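You operate a simulated robot arm through the tools that you are given. There is no shell and no other tool. Be economical: measure what you need, move in short steps, check, and stop when the job is done.

You run a simulated robot arm. Do the job below in one go: nothing can be reset, and whatever is moved stays where it is left.

JOB
Clamp the yellow housing in pocket 1 and the orange one in pocket 2.
Fine: the pockets of the pallet plate; close both clamps.

The check looks at the end state, three seconds after you hand in, the way a careful person would. Anything else that was tipped, shoved, dropped, spilled or broken makes it a failure.

ROBOT AND FRAMES
A 5-joint arm with a two-finger parallel gripper, fixed in place. Base frame: the origin is at the foot of the arm, x ahead of it, y to its left, z up; the work surface is at about z = 0. Lengths are in mm, angles in rad, forces in N, time in s.
With the tool pointing down near the work surface it reaches from about 260 to 600 mm from the base axis. Its first joint turns from -1.152 to 1.152 rad. The tool tilts only in the upright plane through the base axis and itself; it spins freely about its own axis. Payload 1.57 kg.
Tool frame: the origin (TCP) lies between the finger pads and is the grasp point; the fingertips stand 30 mm ahead of it; z points along the fingers, y is the line along which they close. Largest opening 80 mm; finger width 17, thickness 12; the body of the gripper, 40 by 82 mm, starts 80 mm behind the TCP.
Orientation is that of the tool frame in the base frame, as a unit quaternion [w, x, y, z]. With the fingers straight down and closing along the base's y, the tool's x points along the base's -x, its y along +y and its z along -z.

CONTROLS
- The arm moves only by the tool nudge_tool. Its argument "targets" is text: rows parted by semicolons, each of 7 numbers parted by spaces: the shift along the tool's x, y, z in mm, then the turn, a rotation vector about the tool's x, y, z in rad, then the finger opening in mm, from 0 to 80. In form: dx dy dz rx ry rz jaw; .... A call has 1 to 10 rows; each row is the pose to reach, as a shift and turn from the pose commanded when the call began, along the tool's axes at that moment. Rows are played at 5 a second. More than 50 mm and 0.15 rad between two rows, or a gripper value outside its range, and nothing of the call is played. A pose out of reach is approached as far as the arm can. The call stops where the force on the tool passes 40 N (or 10 N more than at its start, if that is more) or the arm is blocked; 0.2 s more then pass. The fingers move at their own pace (about 153 mm/s each) and stop on an object; they squeeze with about 43 N. The grip force told is the motor's: it shows also when the fingers shut on nothing. Time passes only in rows, and 0.2 s behind the last, so rows that repeat a pose let the fingers close. It gives the time, the measured TCP pose, the force on the tool (base axes), the opening and the grip force at its end, in the units of the frame above (readings bear some noise), with the torque about the TCP (base axes, N m) and any sound that the robot's microphone picked up, and new pictures: "show" is both (left out), scene, wrist or none.
- Cameras (640 x 400 px; columns grow to the right, rows downward): "scene" is fixed at [41.9, 400.2, 525.5]; the picture's right is [-0.68, -0.74, 0.00], its down [-0.41, 0.38, -0.83] and it looks along [0.61, -0.56, -0.56] (base axes); focal length 224 px, centre (320, 200). "wrist" rides on the gripper at [72, -7, -122] in the tool frame; the picture's right is [0.09, 1.00, 0.00], its down [-0.84, 0.08, -0.54] and it looks along [-0.54, 0.05, 0.84] (tool axes); focal length 238 px, centre (320, 200). There is no depth. A picture from a camera that has moved, and an enlarged one, comes with that camera's place and axes in the base frame and with its lens.
- zoom(camera, box): a new picture of the part [left, top, right, bottom] of that camera's present view, enlarged. No time passes.
- job_done(): hands the job in; it is judged then, once.

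Go step by step. Nothing tells you positions but the pictures and the camera data: compare them with the known pose of the tool, close in by small moves and look again before you grip or let go. The budget is 120 turns and 200 pictures, counting those below and the enlarged ones. Unless the task says otherwise, let go and move clear before handing in, and close with one line.

The tools are called after "Emit:" by a JSON object that holds its "fn" and its "kwargs". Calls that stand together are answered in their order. nudge_tool: Moves the arm, as the interface text tells. Its arguments: {"type":"object","properties":{"targets":{"type":"string"},"show":{"type":"string","enum":["both","scene","wrist","none"]}},"required":["targets"]} The other tools are called the same way: zoom (camera, box) takes an enlarged picture of a part of a camera's view; job_done () hands the job in.

At the start:

```text
time: 0.0
tcp_pos: [278.2, 178.5, 406.8]
ee_rot: [0.0, 0.0, 1.0, 0.0]
contact_force: [0.7, 0.2, -0.3]
ft_torque: [-0.01, 0.02, 0.0]
finger_gap: 79.9
finger_force: 0.0
```

scene: 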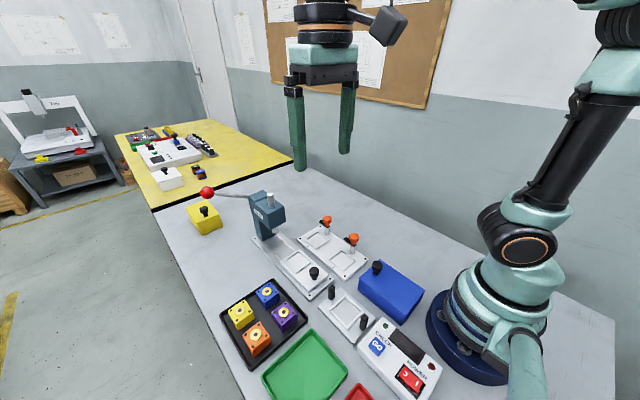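
wrist: 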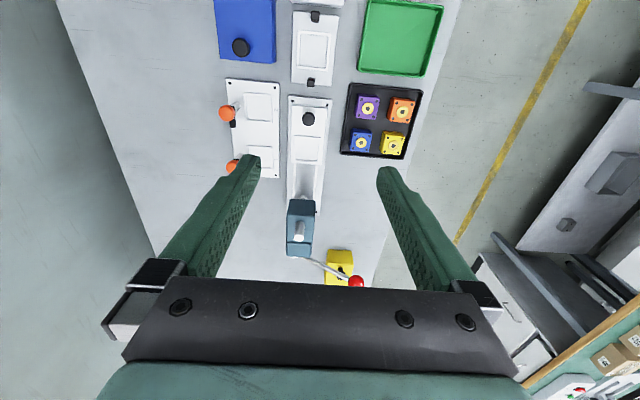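

I see a tray with four housings (yellow, blue, purple, orange), and several fixtures. The one with two orange-knobbed clamps and two pockets is probably the pallet plate. I'll zoom in to read the details.

Emit:
{"fn": "zoom", "kwargs": {"camera": "scene", "box": [240, 180, 400, 300]}}

Emit:
{"fn": "zoom", "kwargs": {"camera": "scene", "box": [210, 260, 370, 380]}}

Emit:
{"fn": "zoom", "kwargs": {"camera": "wrist", "box": [200, 60, 440, 210]}}

```text
3.33 times, centred on (320, 240) of scene
camera zoom: at [41.9, 400.2, 525.5], right [-0.68, -0.74, 0.0], down [-0.41, 0.38, -0.83], along [0.61, -0.56, -0.56], focal length 748 px, centre (320, 67)
```

zoom: 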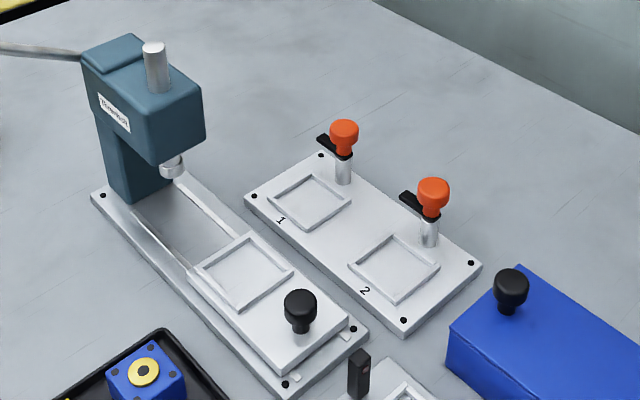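

```text
3.33 times, centred on (290, 320) of scene
camera zoom: at [41.9, 400.2, 525.5], right [-0.68, -0.74, 0.0], down [-0.41, 0.38, -0.83], along [0.61, -0.56, -0.56], focal length 748 px, centre (420, -200)
```

zoom: 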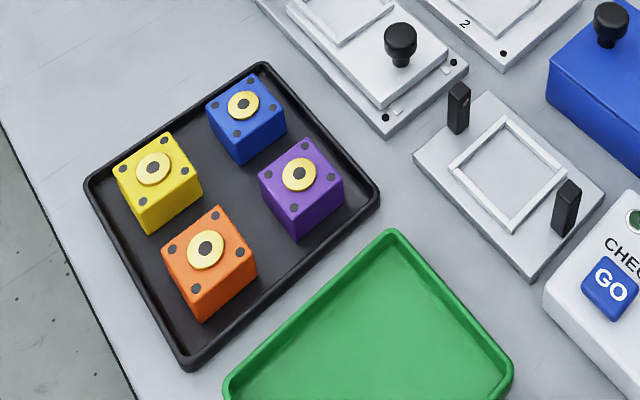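

```text
2.67 times, centred on (320, 135) of wrist
camera zoom: at [204.3, 171.1, 528.4], right [-0.09, 1.0, 0.0], down [0.84, 0.08, 0.54], along [0.54, 0.05, -0.84], focal length 636 px, centre (320, 373)
```

zoom: 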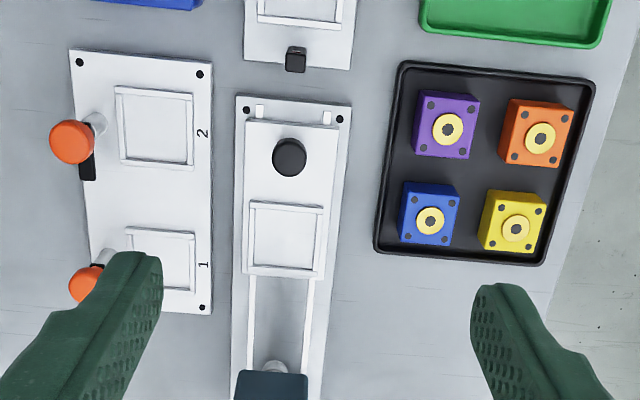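

I've located these roughly: yellow at (368, 345), orange at (298, 344), pocket 1 at (435, 52), pocket 2 at (322, 52). The clamps sit at y≈8 with their arms swung aside. I'll move above the yellow housing while spinning the fingers to close along x.

Emit:
{"fn": "nudge_tool", "kwargs": {"targets": "-9 16.5 18.7 0 0 0.149 80; -18 33 37.4 0 0 0.298 80; -27 49.5 56.1 0 0 0.447 80; -36 66 74.8 0 0 0.596 80; -45 82.5 93.5 0 0 0.745 80; -54 99 112.2 0 0 0.894 80; -63 115.5 130.9 0 0 1.043 80; -72 132 149.6 0 0 1.192 80; -81 148.5 168.3 0 0 1.341 80; -90 165.5 187 0 0 1.49 80", "show": "none"}}

Emit:
{"fn": "nudge_tool", "kwargs": {"targets": "0 0 0 0 0 0.0808 70; 0 0 0 0 0 0.0808 70"}}

```text
time: 2.2
tcp_pos: [365.5, 343.8, 220.6]
ee_rot: [-0.001, 0.679, 0.735, 0.0]
contact_force: [-0.3, -0.2, -0.4]
ft_torque: [0.03, 0.03, 0.01]
finger_gap: 80.0
finger_force: 0.0
```

```text
time: 2.8
tcp_pos: [367.1, 343.9, 221.4]
ee_rot: [0.0, 0.708, 0.706, 0.0]
contact_force: [-1.5, 0.1, 0.5]
ft_torque: [0.02, 0.01, 0.02]
finger_gap: 70.1
finger_force: 0.0
camera wrist: at [358.4, 414.9, 341.1], right [1.0, 0.09, 0.0], down [0.08, -0.84, 0.54], along [0.05, -0.54, -0.84], focal length 238 px, centre (320, 200)
```

scene: 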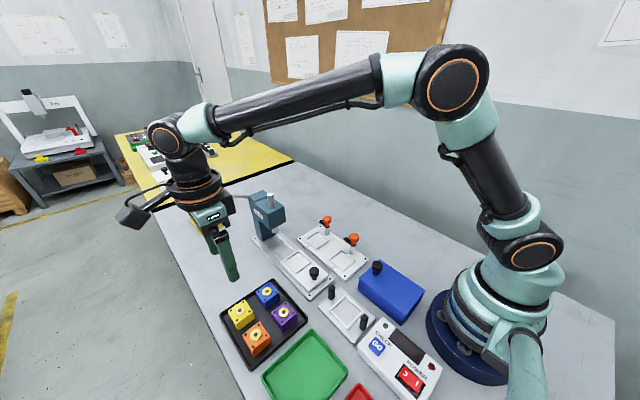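
wrist: 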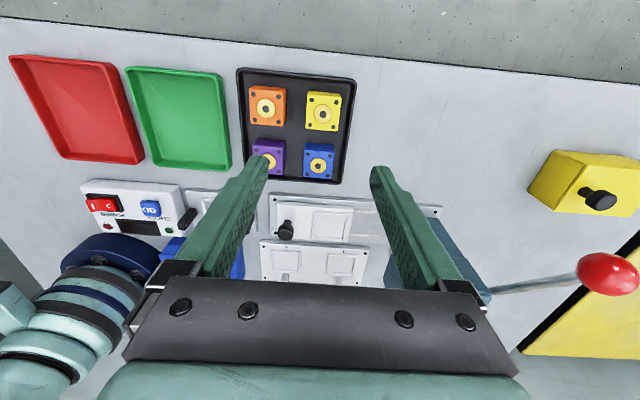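

The fingers now close along base x. I'm measuring the housings from above.

Emit:
{"fn": "zoom", "kwargs": {"camera": "wrist", "box": [230, 60, 374, 190]}}

```text
3.08 times, centred on (302, 125) of wrist
camera zoom: at [358.4, 414.9, 341.1], right [1.0, 0.09, 0.0], down [0.08, -0.84, 0.54], along [0.05, -0.54, -0.84], focal length 733 px, centre (375, 431)
```

zoom: 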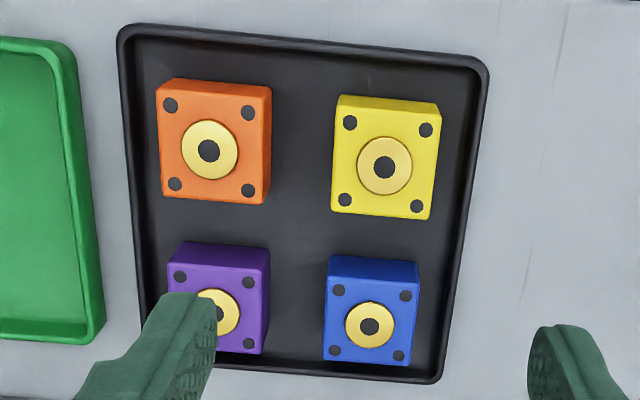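

Yellow is at about (368.6, 346.3), square to the axes and roughly 40 mm wide, with its top near z=40. I'll come down partway with a narrower opening, then look again.

Emit:
{"fn": "nudge_tool", "kwargs": {"targets": "1 0.3 40 0 0 0 52; 2.4 0.6 80 0 0 0 52; 2.4 0.6 120 0 0 0 52; 2.4 0.6 135 0 0 0 52; 2.4 0.6 135 0 0 0 52"}}

Emit:
{"fn": "zoom", "kwargs": {"camera": "scene", "box": [190, 230, 334, 360]}}

```text
time: 4.0
tcp_pos: [367.3, 346.3, 84.4]
ee_rot: [0.0, 0.707, 0.708, 0.0]
contact_force: [0.0, 0.9, -0.1]
ft_torque: [-0.02, 0.01, -0.01]
finger_gap: 52.1
finger_force: 0.1
camera wrist: at [359.7, 416.7, 204.9], right [1.0, 0.09, 0.0], down [0.08, -0.84, 0.54], along [0.05, -0.54, -0.84], focal length 238 px, centre (320, 200)
```

scene: 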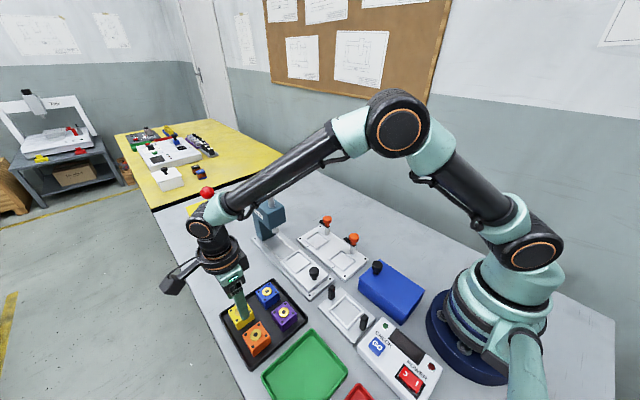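
wrist: 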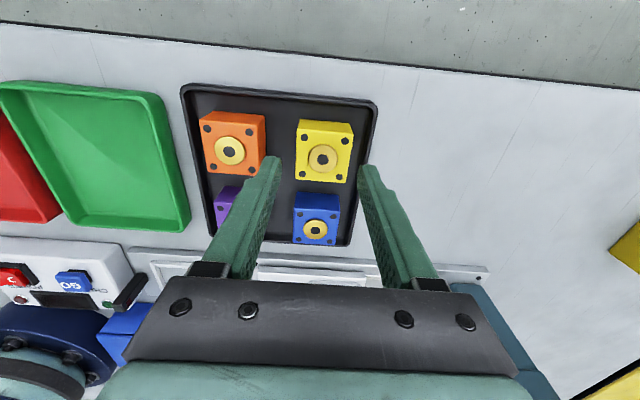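

```text
3.08 times, centred on (262, 295) of scene
camera zoom: at [41.9, 400.2, 525.5], right [-0.68, -0.74, 0.0], down [-0.41, 0.38, -0.83], along [0.61, -0.56, -0.56], focal length 691 px, centre (498, -92)
```

zoom: 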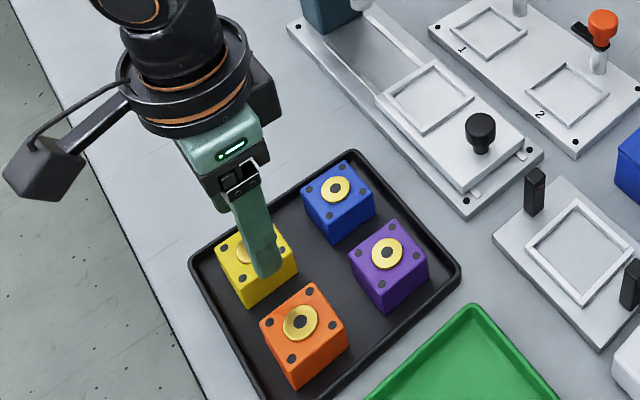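

The gripper is centred over yellow within about a millimetre. I'll descend and close.

Emit:
{"fn": "nudge_tool", "kwargs": {"targets": "0.8 0.3 20 0 0 0 52; 0.8 0.3 40 0 0 0 52; 0.8 0.3 40 0 0 0 52"}}

Emit:
{"fn": "zoom", "kwargs": {"camera": "scene", "box": [190, 230, 334, 360]}}

```text
time: 4.8
tcp_pos: [369.0, 346.8, 45.7]
ee_rot: [0.001, 0.707, 0.707, 0.0]
contact_force: [0.8, 0.4, -0.5]
ft_torque: [0.02, 0.01, 0.0]
finger_gap: 51.8
finger_force: 0.0
camera wrist: at [360.2, 417.8, 166.4], right [1.0, 0.09, 0.0], down [0.08, -0.84, 0.54], along [0.05, -0.54, -0.84], focal length 238 px, centre (320, 200)
```

scene: 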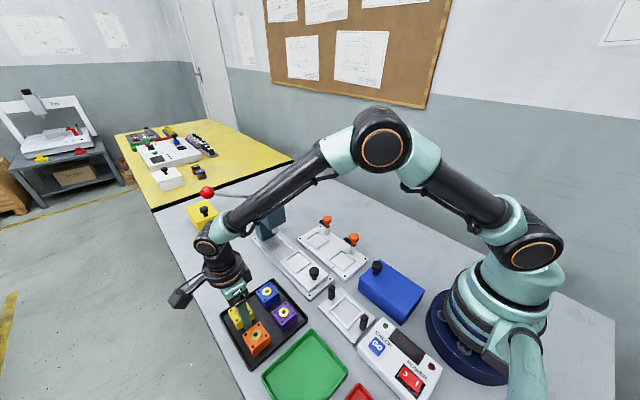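
wrist: 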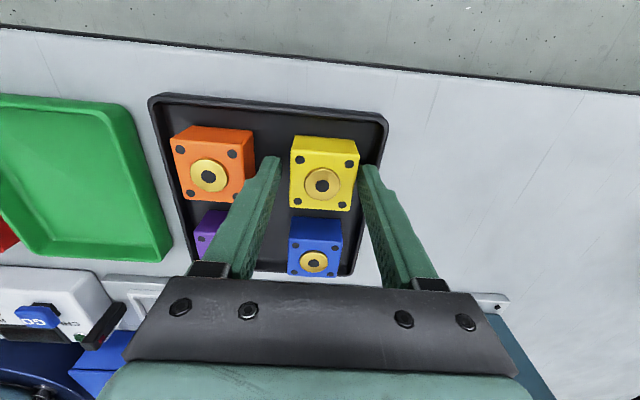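

```text
3.08 times, centred on (262, 295) of scene
camera zoom: at [41.9, 400.2, 525.5], right [-0.68, -0.74, 0.0], down [-0.41, 0.38, -0.83], along [0.61, -0.56, -0.56], focal length 691 px, centre (498, -92)
```

zoom: 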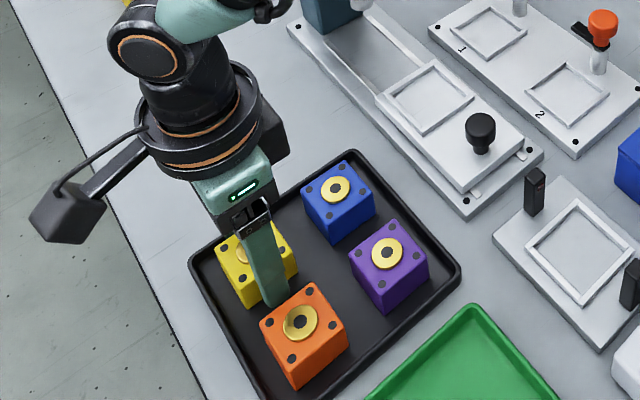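

The fingers straddle yellow cleanly, so I'm closing and lifting.

Emit:
{"fn": "nudge_tool", "kwargs": {"targets": "0.5 0 0 0 0 0 52; 0.5 0 0 0 0 0 20; 0.5 0 0 0 0 0 20; 0.5 0 0 0 0 0 20; 0.5 0 -15 0 0 0 20; 0.5 0 -50 0 0 0 20; 0.5 0 -90 0 0 0 20; 0.5 0 -120 0 0 0 20; 0.5 0 -120 0 0 0 20"}}

Emit:
{"fn": "zoom", "kwargs": {"camera": "wrist", "box": [220, 90, 420, 290]}}

```text
time: 6.8
tcp_pos: [368.4, 347.0, 165.3]
ee_rot: [0.0, 0.707, 0.707, -0.001]
contact_force: [-0.1, 0.4, -1.4]
ft_torque: [0.0, 0.0, -0.01]
finger_gap: 41.3
finger_force: 43.3
camera wrist: at [360.3, 419.1, 286.5], right [1.0, 0.09, 0.0], down [0.08, -0.84, 0.54], along [0.05, -0.54, -0.84], focal length 238 px, centre (320, 200)
```

scene: 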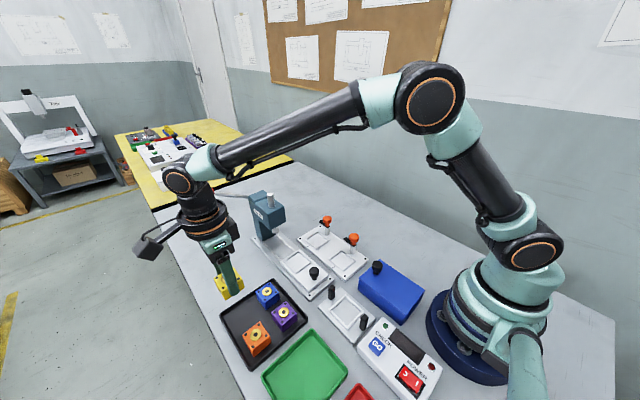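
wrist: 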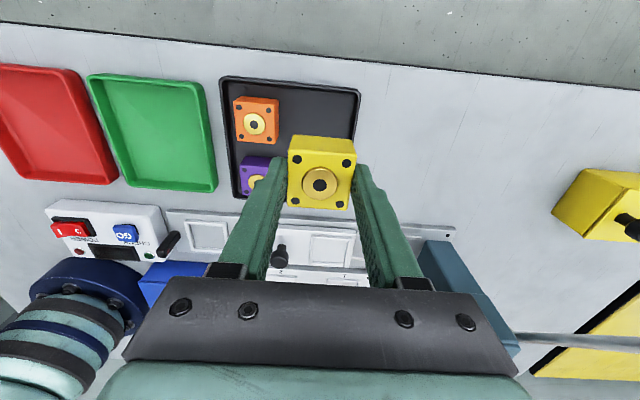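

```text
2.00 times, centred on (320, 190) of wrist
camera zoom: at [360.3, 419.1, 286.5], right [1.0, 0.09, 0.0], down [0.08, -0.84, 0.54], along [0.05, -0.54, -0.84], focal length 477 px, centre (320, 220)
```

zoom: 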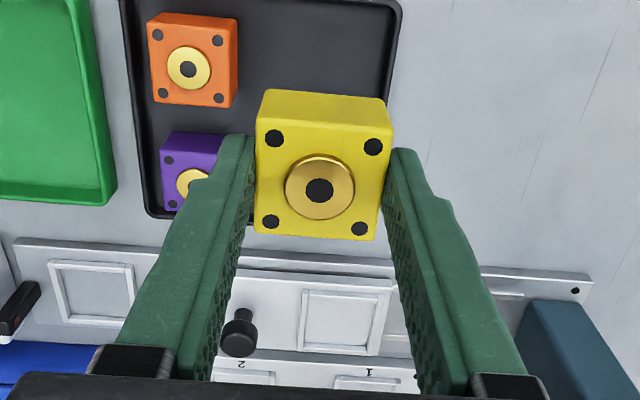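

Yellow is held at 41.3 mm. I'll carry it toward the pallet along x≈368, clear of the press. On the way I'll spin the tool half a turn so the camera ends up on the side away from the press.

Emit:
{"fn": "nudge_tool", "kwargs": {"targets": "-29.5 0 0 0 0 -0.149 20; -59 0 0 0 0 -0.298 20; -88.5 0 0 0 0 -0.447 20; -118 0 0 0 0 -0.596 20; -147.5 0 0 0 0 -0.745 20; -177 0 0 0 0 -0.894 20; -206.5 0 0 0 0 -1.043 20; -236 0 0 0 0 -1.192 20; -265.5 0 0 0 0 -1.341 20; -295 0 0 0 0 -1.49 20", "show": "none"}}

Emit:
{"fn": "nudge_tool", "kwargs": {"targets": "0 0 0 0 0 -0.149 20; 0 0 0 0 0 -0.298 20; 0 0 0 0 0 -0.447 20; 0 0 0 0 0 -0.596 20; 0 0 0 0 0 -0.745 20; 0 0 0 0 0 -0.894 20; 0 0 0 0 0 -1.043 20; 0 0 0 0 0 -1.192 20; 0 0 0 0 0 -1.341 20; 0 0 0 0 0 -1.49 20", "show": "none"}}

Emit:
{"fn": "nudge_tool", "kwargs": {"targets": "0 0 0 0 0 -0.0808 20; 0 0 0 0 0 -0.1616 20; 0 0 0 0 0 -0.1616 20"}}

```text
time: 9.0
tcp_pos: [367.2, 51.1, 166.1]
ee_rot: [0.0, 0.039, 0.999, 0.0]
contact_force: [0.3, -0.3, -1.7]
ft_torque: [0.01, 0.01, 0.03]
finger_gap: 41.1
finger_force: 43.1
```

```text
time: 11.2
tcp_pos: [367.5, 52.1, 165.7]
ee_rot: [0.0, -0.649, 0.761, 0.0]
contact_force: [0.2, -0.3, -0.8]
ft_torque: [0.03, -0.01, -0.01]
finger_gap: 41.0
finger_force: 42.8
```

```text
time: 12.0
tcp_pos: [367.6, 53.6, 166.5]
ee_rot: [0.0, 0.708, -0.706, 0.0]
contact_force: [-0.1, -0.2, -1.6]
ft_torque: [-0.01, 0.0, 0.03]
finger_gap: 41.2
finger_force: 42.8
camera wrist: at [373.2, -19.5, 286.5], right [-1.0, -0.09, 0.0], down [-0.08, 0.84, 0.54], along [-0.05, 0.54, -0.84], focal length 238 px, centre (320, 200)
```

scene: 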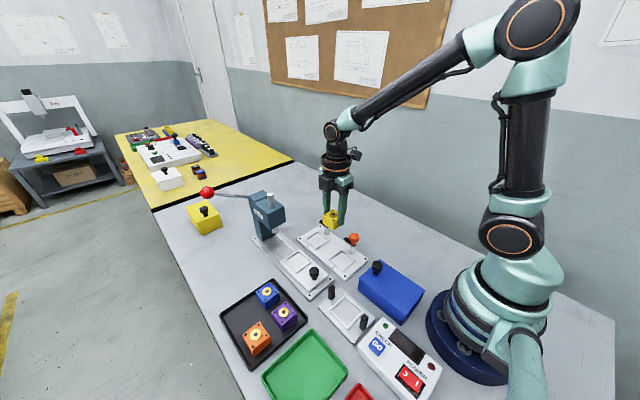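
wrist: 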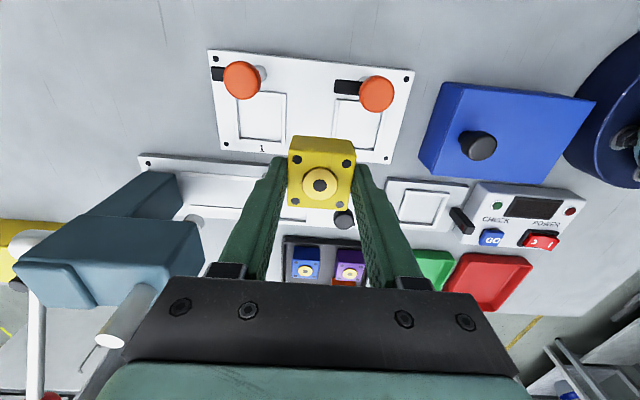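

The view from the wall side is good. I'm zooming in on the pallet and its clamps.

Emit:
{"fn": "zoom", "kwargs": {"camera": "wrist", "box": [200, 40, 424, 180]}}

Emit:
{"fn": "zoom", "kwargs": {"camera": "scene", "box": [290, 200, 386, 290]}}

```text
2.86 times, centred on (312, 110) of wrist
camera zoom: at [373.2, -19.5, 286.5], right [-1.0, -0.09, 0.0], down [-0.08, 0.84, 0.54], along [-0.05, 0.54, -0.84], focal length 681 px, centre (343, 457)
```

zoom: 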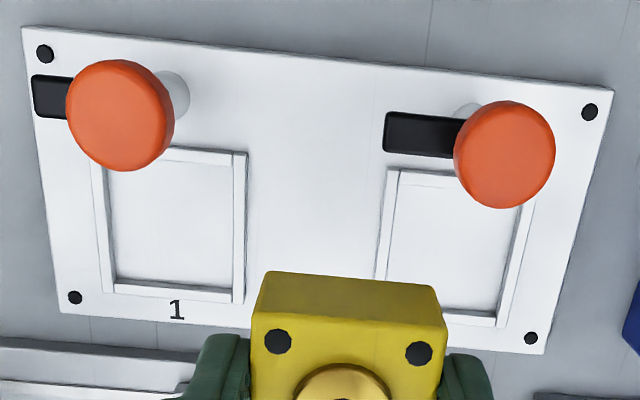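

```text
4.44 times, centred on (338, 245) of scene
camera zoom: at [41.9, 400.2, 525.5], right [-0.68, -0.74, 0.0], down [-0.41, 0.38, -0.83], along [0.61, -0.56, -0.56], focal length 998 px, centre (240, 0)
```

zoom: 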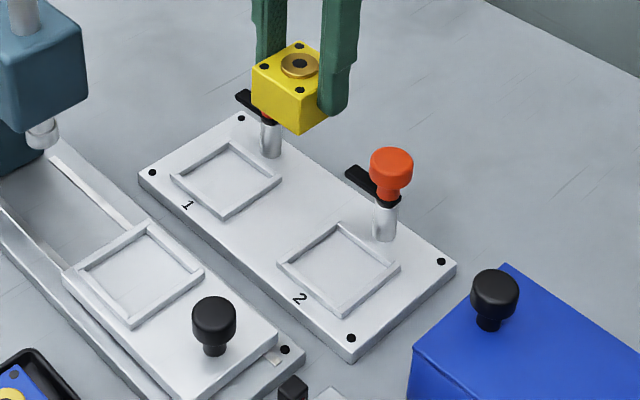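

Pocket 1 is centred at about (435.5, 53) and the knobs stand at y≈8. I'll move over pocket 1 and come down partway.

Emit:
{"fn": "nudge_tool", "kwargs": {"targets": "0 -25 0 0 0 0 20; -1 -50 10 0 0 0 20; -1 -68 30 0 0 0 20; -1 -68 55 0 0 0 20; -1 -68 76 0 0 0 20; -1 -68 76 0 0 0 20"}}

Emit:
{"fn": "zoom", "kwargs": {"camera": "wrist", "box": [220, 60, 420, 260]}}

Emit:
{"fn": "zoom", "kwargs": {"camera": "scene", "box": [290, 190, 386, 280]}}

```text
time: 13.4
tcp_pos: [436.7, 54.9, 89.7]
ee_rot: [0.0, -0.707, 0.707, 0.0]
contact_force: [-0.1, 0.5, -2.3]
ft_torque: [0.01, 0.0, 0.0]
finger_gap: 41.2
finger_force: 43.0
camera wrist: at [441.7, -18.2, 211.1], right [-1.0, -0.09, 0.0], down [-0.08, 0.84, 0.54], along [-0.05, 0.54, -0.84], focal length 238 px, centre (320, 200)
```

scene: 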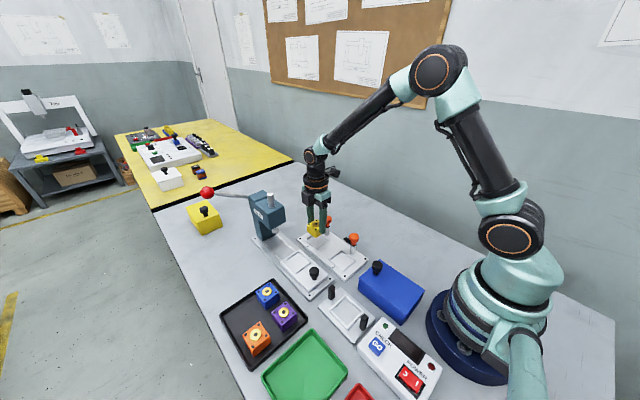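
wrist: 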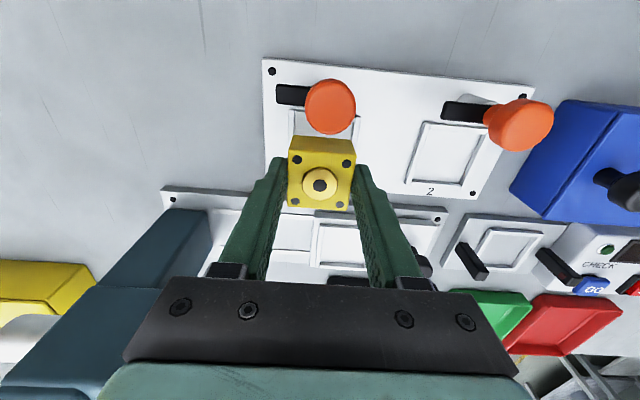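

```text
2.00 times, centred on (320, 160) of wrist
camera zoom: at [441.7, -18.2, 211.1], right [-1.0, -0.09, 0.0], down [-0.08, 0.84, 0.54], along [-0.05, 0.54, -0.84], focal length 477 px, centre (320, 280)
```

zoom: 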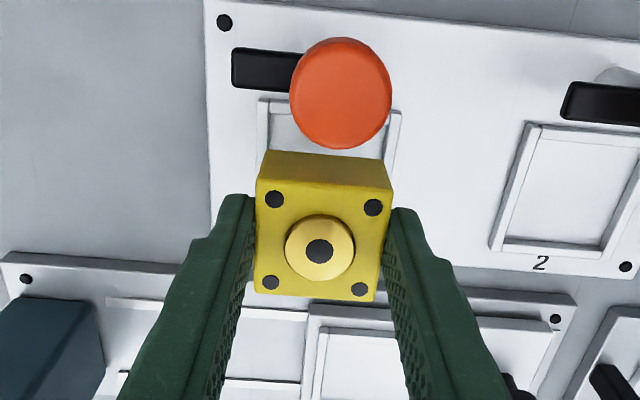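

```text
4.44 times, centred on (338, 235) of scene
camera zoom: at [41.9, 400.2, 525.5], right [-0.68, -0.74, 0.0], down [-0.41, 0.38, -0.83], along [0.61, -0.56, -0.56], focal length 998 px, centre (240, 44)
```

zoom: 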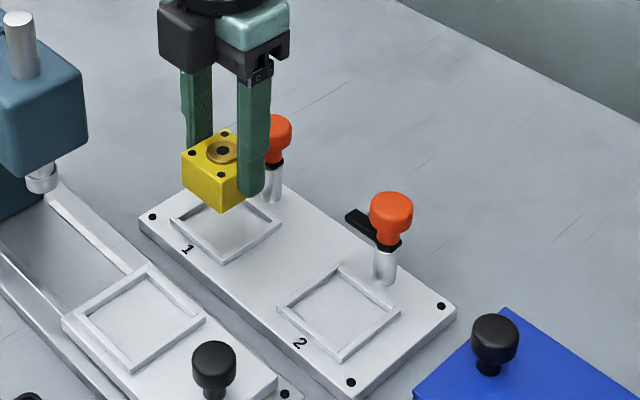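

The housing is over pocket 1 within a few millimetres, but the two cameras disagree slightly on y. I'll go lower, with the housing's bottom just above the rim, and compare directly.

Emit:
{"fn": "nudge_tool", "kwargs": {"targets": "0 1 12 0 0 0 20; 0 1 24 0 0 0 20; 0 1 24 0 0 0 20"}}

Emit:
{"fn": "zoom", "kwargs": {"camera": "wrist", "box": [250, 60, 410, 220]}}

Emit:
{"fn": "zoom", "kwargs": {"camera": "scene", "box": [300, 200, 364, 260]}}

```text
time: 14.2
tcp_pos: [436.6, 53.3, 66.1]
ee_rot: [0.0, -0.706, 0.708, 0.001]
contact_force: [0.3, -0.1, -1.4]
ft_torque: [-0.02, 0.0, -0.03]
finger_gap: 41.0
finger_force: 42.9
camera wrist: at [441.2, -18.8, 187.7], right [-1.0, -0.09, 0.0], down [-0.08, 0.84, 0.54], along [-0.05, 0.54, -0.84], focal length 238 px, centre (320, 200)
```

scene: 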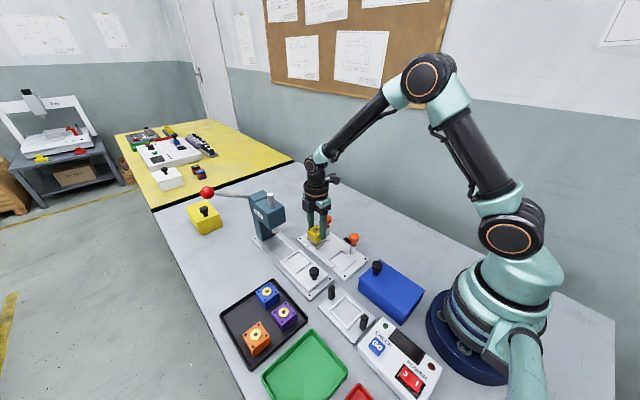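
wrist: 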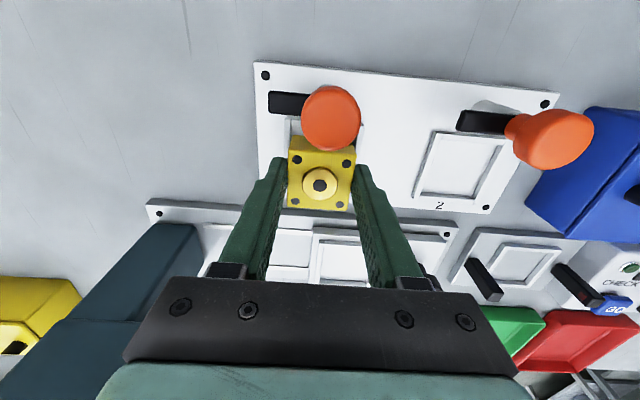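

```text
2.50 times, centred on (330, 140) of wrist
camera zoom: at [441.2, -18.8, 187.7], right [-1.0, -0.09, 0.0], down [-0.08, 0.84, 0.54], along [-0.05, 0.54, -0.84], focal length 596 px, centre (295, 350)
```

zoom: 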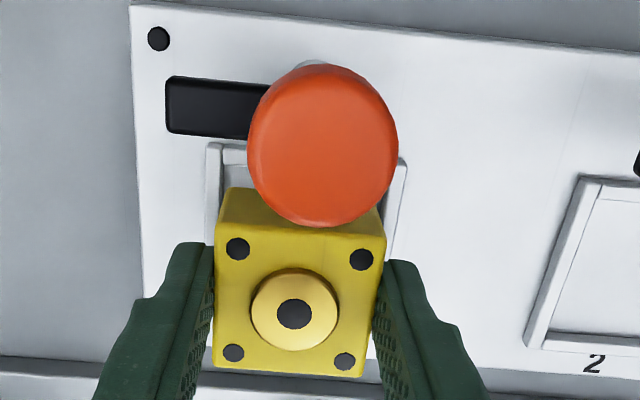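

```text
6.67 times, centred on (332, 230) of scene
camera zoom: at [41.9, 400.2, 525.5], right [-0.68, -0.74, 0.0], down [-0.41, 0.38, -0.83], along [0.61, -0.56, -0.56], focal length 1497 px, centre (240, 0)
```

zoom: 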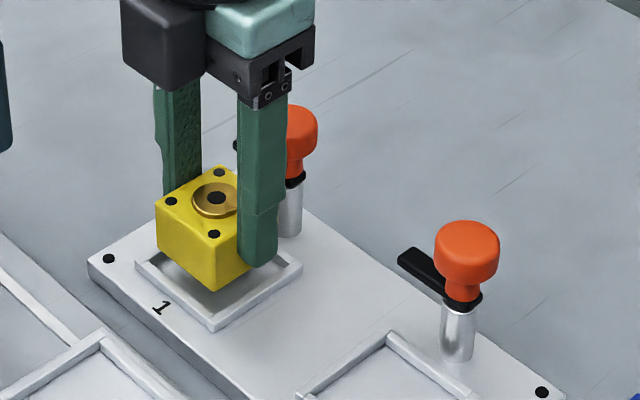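

The alignment is near. I'll enlarge further to measure the rim against the housing.

Emit:
{"fn": "zoom", "kwargs": {"camera": "wrist", "box": [280, 100, 364, 170]}}

Emit:
{"fn": "zoom", "kwargs": {"camera": "scene", "box": [310, 220, 350, 255]}}

```text
5.71 times, centred on (322, 135) of wrist
camera zoom: at [441.2, -18.8, 187.7], right [-1.0, -0.09, 0.0], down [-0.08, 0.84, 0.54], along [-0.05, 0.54, -0.84], focal length 1362 px, centre (309, 571)
```

zoom: 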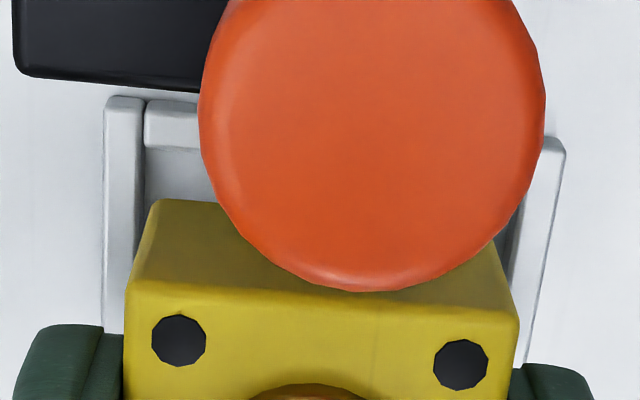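

```text
11.43 times, centred on (330, 238) of scene
camera zoom: at [41.9, 400.2, 525.5], right [-0.68, -0.74, 0.0], down [-0.41, 0.38, -0.83], along [0.61, -0.56, -0.56], focal length 2566 px, centre (206, -229)
```

zoom: 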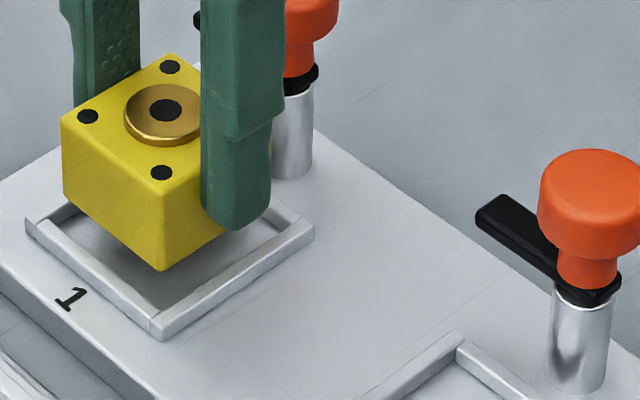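

The pocket is about 48 mm inside against a 41 mm housing, so there's roughly 3 mm of slack per side and I'm within that. I'll lower carefully.

Emit:
{"fn": "nudge_tool", "kwargs": {"targets": "-1 0 4 0 0 0 20; -1 0 8 0 0 0 20; -1 0 10 0 0 0 20; -1 0 10 0 0 0 20", "show": "none"}}

Emit:
{"fn": "zoom", "kwargs": {"camera": "scene", "box": [310, 220, 350, 255]}}

Emit:
{"fn": "zoom", "kwargs": {"camera": "wrist", "box": [270, 90, 380, 220]}}

```text
time: 15.2
tcp_pos: [436.2, 54.6, 57.0]
ee_rot: [0.001, -0.707, 0.708, 0.0]
contact_force: [-0.6, -0.1, -0.4]
ft_torque: [0.0, -0.02, 0.01]
finger_gap: 41.3
finger_force: 43.1
```

```text
11.43 times, centred on (330, 238) of scene
camera zoom: at [41.9, 400.2, 525.5], right [-0.68, -0.74, 0.0], down [-0.41, 0.38, -0.83], along [0.61, -0.56, -0.56], focal length 2566 px, centre (206, -229)
```

zoom: 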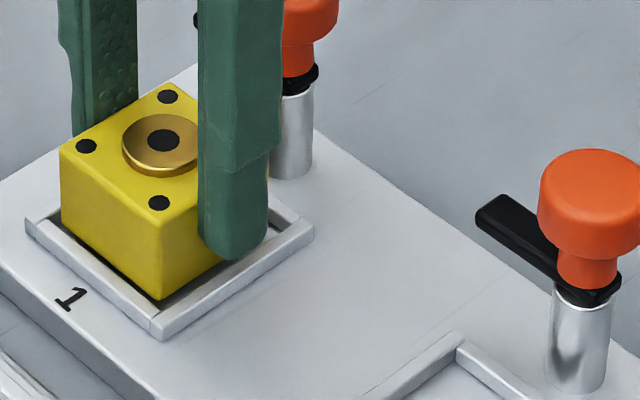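

```text
3.08 times, centred on (325, 155) of wrist
camera zoom: at [441.1, -17.7, 177.5], right [-1.0, -0.09, 0.0], down [-0.08, 0.84, 0.54], along [-0.05, 0.54, -0.84], focal length 733 px, centre (305, 338)
```

zoom: 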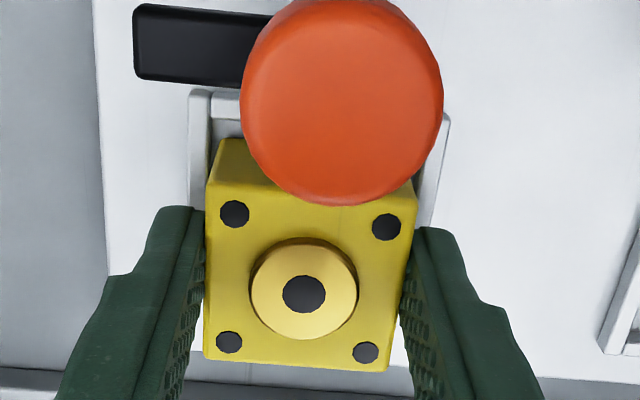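

It is entering the rim well centred. I'll continue down in small steps to find contact.

Emit:
{"fn": "nudge_tool", "kwargs": {"targets": "0 0 1.5 0 0 0 20; 0 0 3 0 0 0 20; 0 0 3 0 0 0 20", "show": "none"}}

Emit:
{"fn": "zoom", "kwargs": {"camera": "scene", "box": [310, 220, 350, 255]}}

```text
time: 16.0
tcp_pos: [435.5, 55.2, 54.7]
ee_rot: [0.0, 0.707, -0.707, 0.0]
contact_force: [-6.0, 1.2, 15.6]
ft_torque: [0.0, 0.25, -0.03]
finger_gap: 40.9
finger_force: 43.0
```

```text
11.43 times, centred on (330, 238) of scene
camera zoom: at [41.8, 400.2, 525.5], right [-0.68, -0.74, 0.0], down [-0.41, 0.38, -0.83], along [0.61, -0.56, -0.56], focal length 2566 px, centre (206, -229)
```

zoom: 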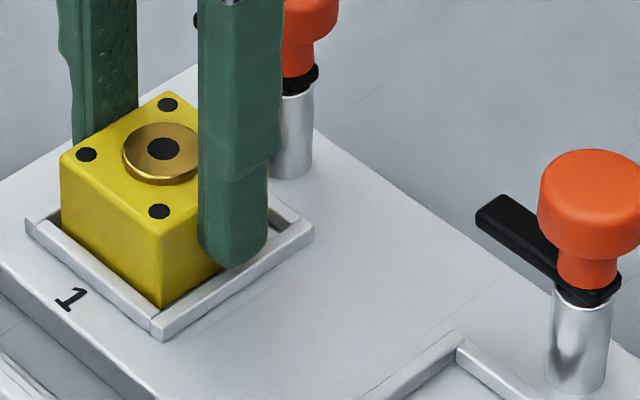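

I have contact at 15 N, centred, which suggests the housing is flat on the floor. I'll check from the wrist before releasing.

Emit:
{"fn": "zoom", "kwargs": {"camera": "wrist", "box": [275, 95, 375, 165]}}

Emit:
{"fn": "zoom", "kwargs": {"camera": "scene", "box": [308, 232, 338, 254]}}

```text
5.71 times, centred on (325, 130) of wrist
camera zoom: at [441.0, -17.6, 174.7], right [-1.0, -0.09, 0.0], down [-0.08, 0.84, 0.54], along [-0.05, 0.54, -0.84], focal length 1362 px, centre (291, 600)
```

zoom: 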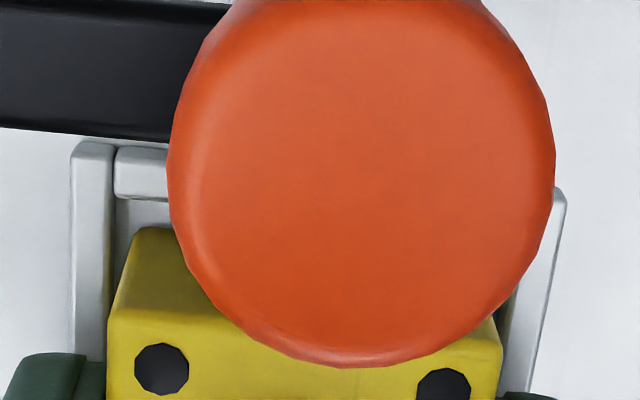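

```text
16.00 times, centred on (323, 243) of scene
camera zoom: at [41.8, 400.2, 525.5], right [-0.68, -0.74, 0.0], down [-0.41, 0.38, -0.83], along [0.61, -0.56, -0.56], focal length 3592 px, centre (272, -488)
```

zoom: 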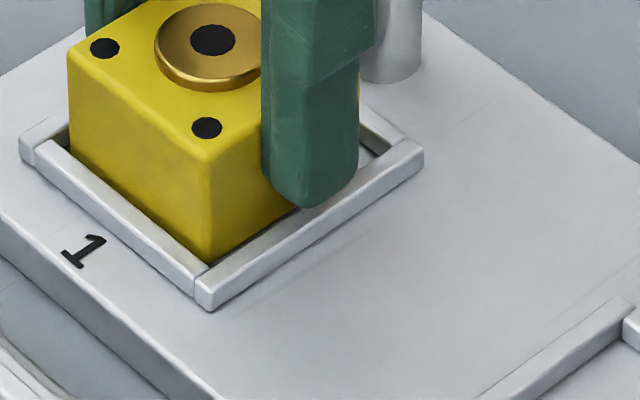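

The housing sits inside the rim on all sides. I'm releasing, retreating upward and checking that it sits flat.

Emit:
{"fn": "nudge_tool", "kwargs": {"targets": "0 0 -0.8 0 0 0 20; 0 0 -0.8 0 0 0 52; 0 0 -0.8 0 0 0 52; 0 0 -30 0 0 0 52; 0 0 -70 0 0 0 52; 0 0 -110 0 0 0 52; 0 0 -110 0 0 0 52"}}

Emit:
{"fn": "zoom", "kwargs": {"camera": "wrist", "box": [260, 60, 400, 180]}}

Emit:
{"fn": "zoom", "kwargs": {"camera": "scene", "box": [306, 205, 366, 255]}}

```text
time: 17.6
tcp_pos: [436.9, 54.6, 164.8]
ee_rot: [-0.001, 0.707, -0.707, 0.0]
contact_force: [0.3, 1.5, -0.2]
ft_torque: [0.07, 0.01, -0.01]
finger_gap: 52.0
finger_force: 0.1
camera wrist: at [441.3, -17.7, 285.3], right [-1.0, -0.09, 0.0], down [-0.08, 0.84, 0.54], along [-0.05, 0.54, -0.84], focal length 238 px, centre (320, 200)
```

scene: 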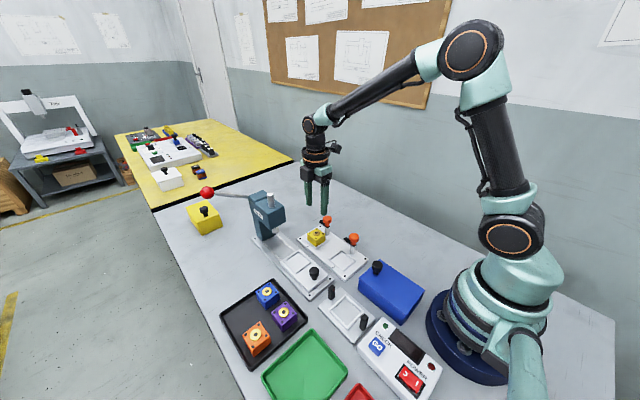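
wrist: 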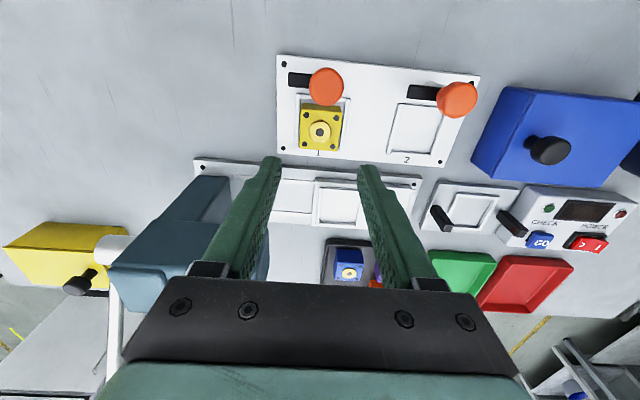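

```text
3.33 times, centred on (330, 120) of wrist
camera zoom: at [441.3, -17.7, 285.3], right [-1.0, -0.09, 0.0], down [-0.08, 0.84, 0.54], along [-0.05, 0.54, -0.84], focal length 794 px, centre (287, 467)
```

zoom: 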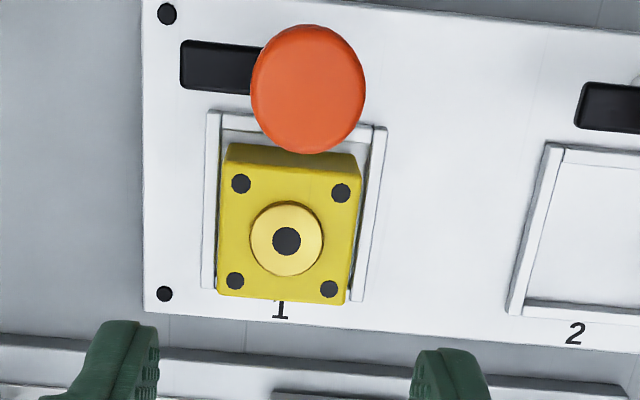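

```text
8.00 times, centred on (336, 230) of scene
camera zoom: at [41.9, 400.2, 525.5], right [-0.68, -0.74, 0.0], down [-0.41, 0.38, -0.83], along [0.61, -0.56, -0.56], focal length 1796 px, centre (192, -40)
```

zoom: 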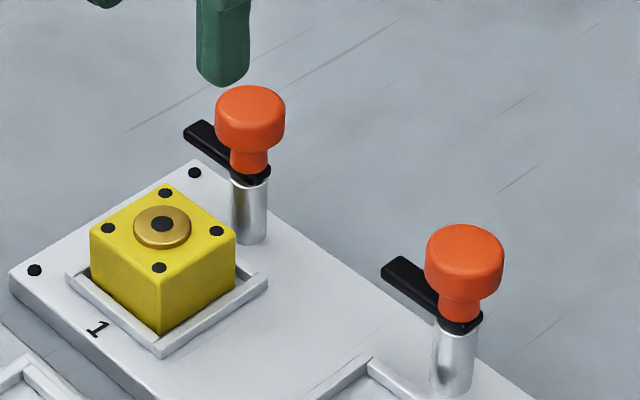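

Yellow is released. One close zoom will confirm it isn't perched on the +y rim.

Emit:
{"fn": "zoom", "kwargs": {"camera": "scene", "box": [312, 225, 340, 251]}}

Emit:
{"fn": "zoom", "kwargs": {"camera": "wrist", "box": [290, 80, 356, 160]}}

```text
15.38 times, centred on (326, 238) of scene
camera zoom: at [41.9, 400.2, 525.5], right [-0.68, -0.74, 0.0], down [-0.41, 0.38, -0.83], along [0.61, -0.56, -0.56], focal length 3454 px, centre (228, -385)
```

zoom: 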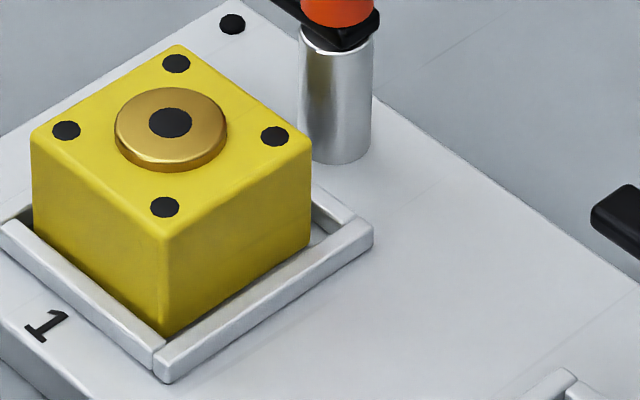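

```text
5.00 times, centred on (323, 120) of wrist
camera zoom: at [441.3, -17.7, 285.3], right [-1.0, -0.09, 0.0], down [-0.08, 0.84, 0.54], along [-0.05, 0.54, -0.84], focal length 1192 px, centre (305, 600)
```

zoom: 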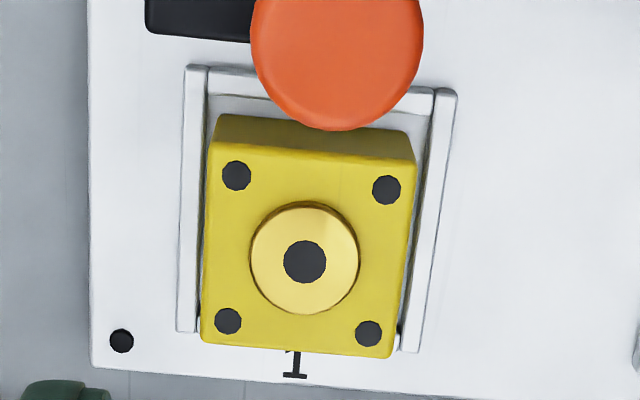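

Yellow is seated flat inside the rim. The knob of clamp 1 is at about (434, 8) with its top near z=82. I'll go over it before turning it a quarter turn counter-clockwise.

Emit:
{"fn": "nudge_tool", "kwargs": {"targets": "23 0 0 0 0 0 52; 46.5 0 0 0 0 0 52; 46.5 0 30 0 0 0 52; 46.5 0 45 0 0 0 52; 46.5 0 45 0 0 0 52"}}

Emit:
{"fn": "zoom", "kwargs": {"camera": "wrist", "box": [240, 100, 400, 240]}}

Emit:
{"fn": "zoom", "kwargs": {"camera": "scene", "box": [300, 180, 380, 250]}}

```text
time: 18.8
tcp_pos: [435.3, 7.2, 118.7]
ee_rot: [0.0, 0.708, -0.707, 0.0]
contact_force: [0.0, 0.0, -0.5]
ft_torque: [-0.03, 0.01, -0.01]
finger_gap: 51.7
finger_force: 0.1
camera wrist: at [440.1, -64.8, 239.3], right [-1.0, -0.09, 0.0], down [-0.08, 0.84, 0.54], along [-0.05, 0.54, -0.84], focal length 238 px, centre (320, 200)
```

scene: 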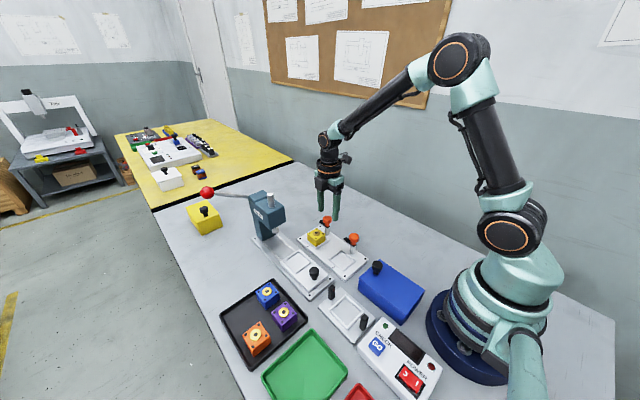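
wrist: 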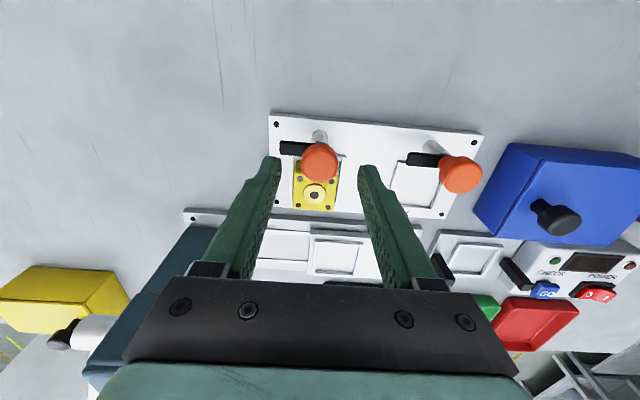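

```text
2.86 times, centred on (320, 170) of wrist
camera zoom: at [440.1, -64.8, 239.3], right [-1.0, -0.09, 0.0], down [-0.08, 0.84, 0.54], along [-0.05, 0.54, -0.84], focal length 681 px, centre (320, 286)
```

zoom: 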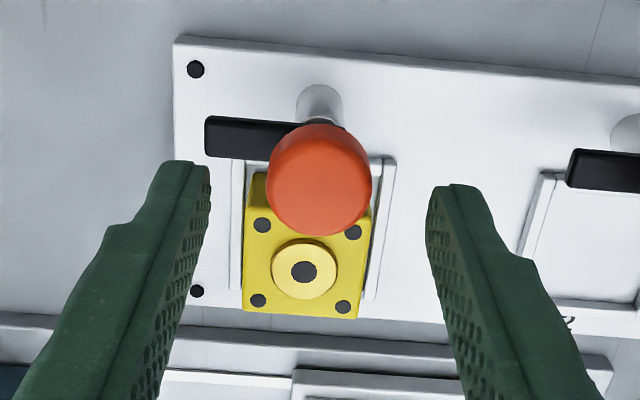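

```text
5.71 times, centred on (340, 215) of scene
camera zoom: at [41.9, 400.2, 525.5], right [-0.68, -0.74, 0.0], down [-0.41, 0.38, -0.83], along [0.61, -0.56, -0.56], focal length 1283 px, centre (206, 114)
```

zoom: 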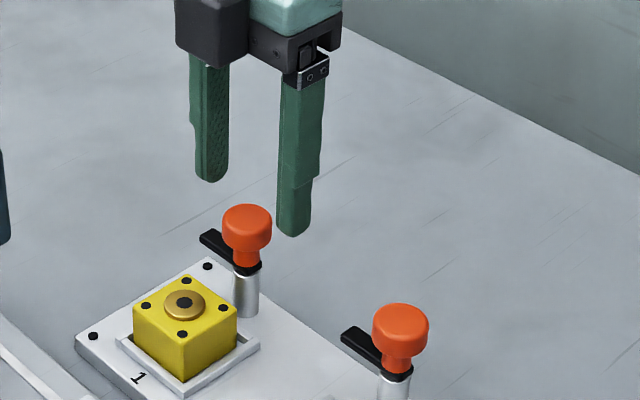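

I'll come down so the fingertips stay above the black arm, then grip the knob's cap.

Emit:
{"fn": "nudge_tool", "kwargs": {"targets": "-1.2 0 15 0 0 0 45; -1.2 0 28.5 0 0 0 45; -1.2 0 28.5 0 0 0 45"}}

Emit:
{"fn": "zoom", "kwargs": {"camera": "wrist", "box": [240, 100, 400, 240]}}

Emit:
{"fn": "zoom", "kwargs": {"camera": "scene", "box": [300, 190, 370, 250]}}

```text
time: 19.6
tcp_pos: [436.2, 8.5, 90.0]
ee_rot: [0.0, 0.707, -0.707, 0.0]
contact_force: [0.3, 0.3, 1.0]
ft_torque: [0.01, 0.04, 0.0]
finger_gap: 45.1
finger_force: 0.0
camera wrist: at [440.7, -63.7, 210.3], right [-1.0, -0.09, 0.0], down [-0.08, 0.84, 0.54], along [-0.05, 0.54, -0.84], focal length 238 px, centre (320, 200)
```

scene: 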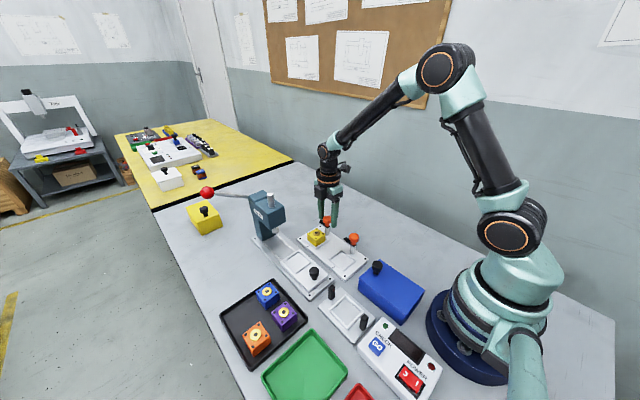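
wrist: 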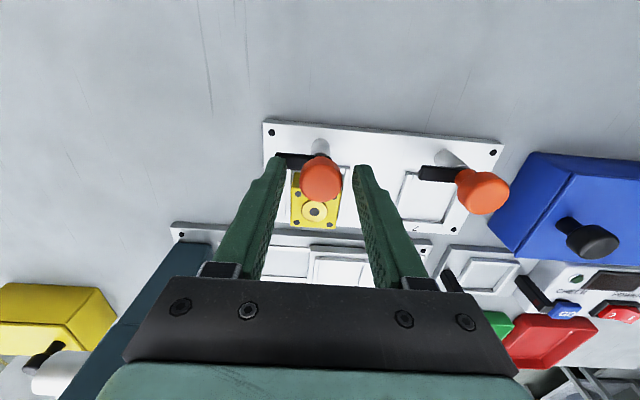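

```text
2.86 times, centred on (320, 170) of wrist
camera zoom: at [440.7, -63.7, 210.3], right [-1.0, -0.09, 0.0], down [-0.08, 0.84, 0.54], along [-0.05, 0.54, -0.84], focal length 681 px, centre (320, 286)
```

zoom: 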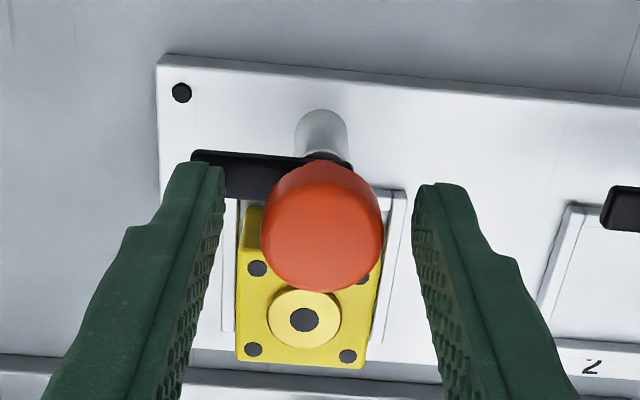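

```text
6.67 times, centred on (335, 220) of scene
camera zoom: at [41.9, 400.2, 525.5], right [-0.68, -0.74, 0.0], down [-0.41, 0.38, -0.83], along [0.61, -0.56, -0.56], focal length 1497 px, centre (220, 67)
```

zoom: 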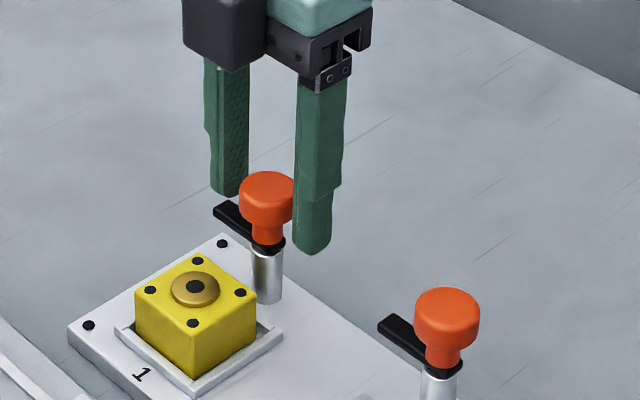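

The fingers flank the knob with no contact. I'll grip it and start with a partial turn.

Emit:
{"fn": "nudge_tool", "kwargs": {"targets": "0 0 0 0 0 0 15; 0 0 0 0 0 0 15; 0 0 0 0 0 0 15; 0 0 0 0 0 -0.14 15; 0 0 0 0 0 -0.28 15; 0 0 0 0 0 -0.42 15; 0 0 0 0 0 -0.42 15"}}

Emit:
{"fn": "zoom", "kwargs": {"camera": "scene", "box": [300, 190, 370, 250]}}

```text
time: 21.2
tcp_pos: [435.6, 8.8, 89.6]
ee_rot: [0.0, 0.839, -0.544, -0.001]
contact_force: [-5.5, -4.7, 7.7]
ft_torque: [-0.06, 0.14, 0.02]
finger_gap: 27.4
finger_force: 38.5
camera wrist: at [469.5, -54.6, 210.2], right [-0.87, -0.49, 0.0], down [-0.41, 0.73, 0.54], along [-0.27, 0.47, -0.84], focal length 238 px, centre (320, 200)
```

scene: 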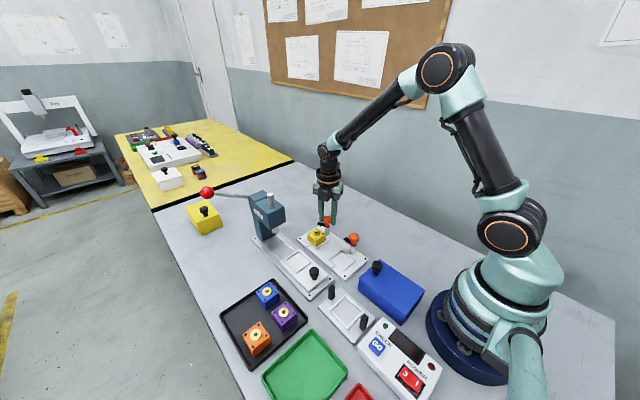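
wrist: 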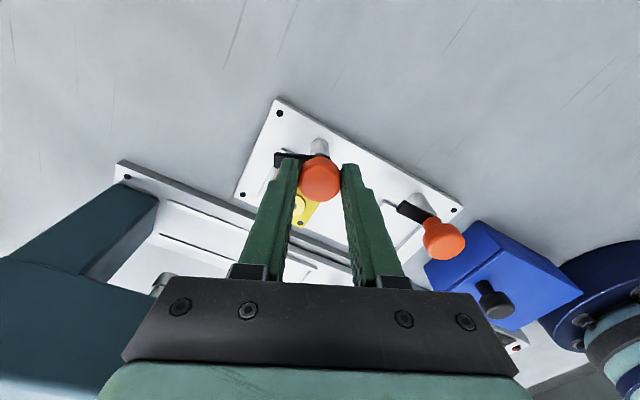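

```text
6.67 times, centred on (335, 220) of scene
camera zoom: at [41.8, 400.2, 525.5], right [-0.68, -0.74, 0.0], down [-0.41, 0.38, -0.83], along [0.61, -0.56, -0.56], focal length 1497 px, centre (220, 67)
```

zoom: 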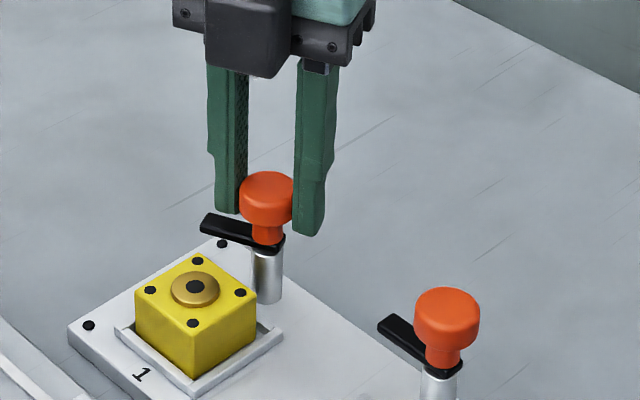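

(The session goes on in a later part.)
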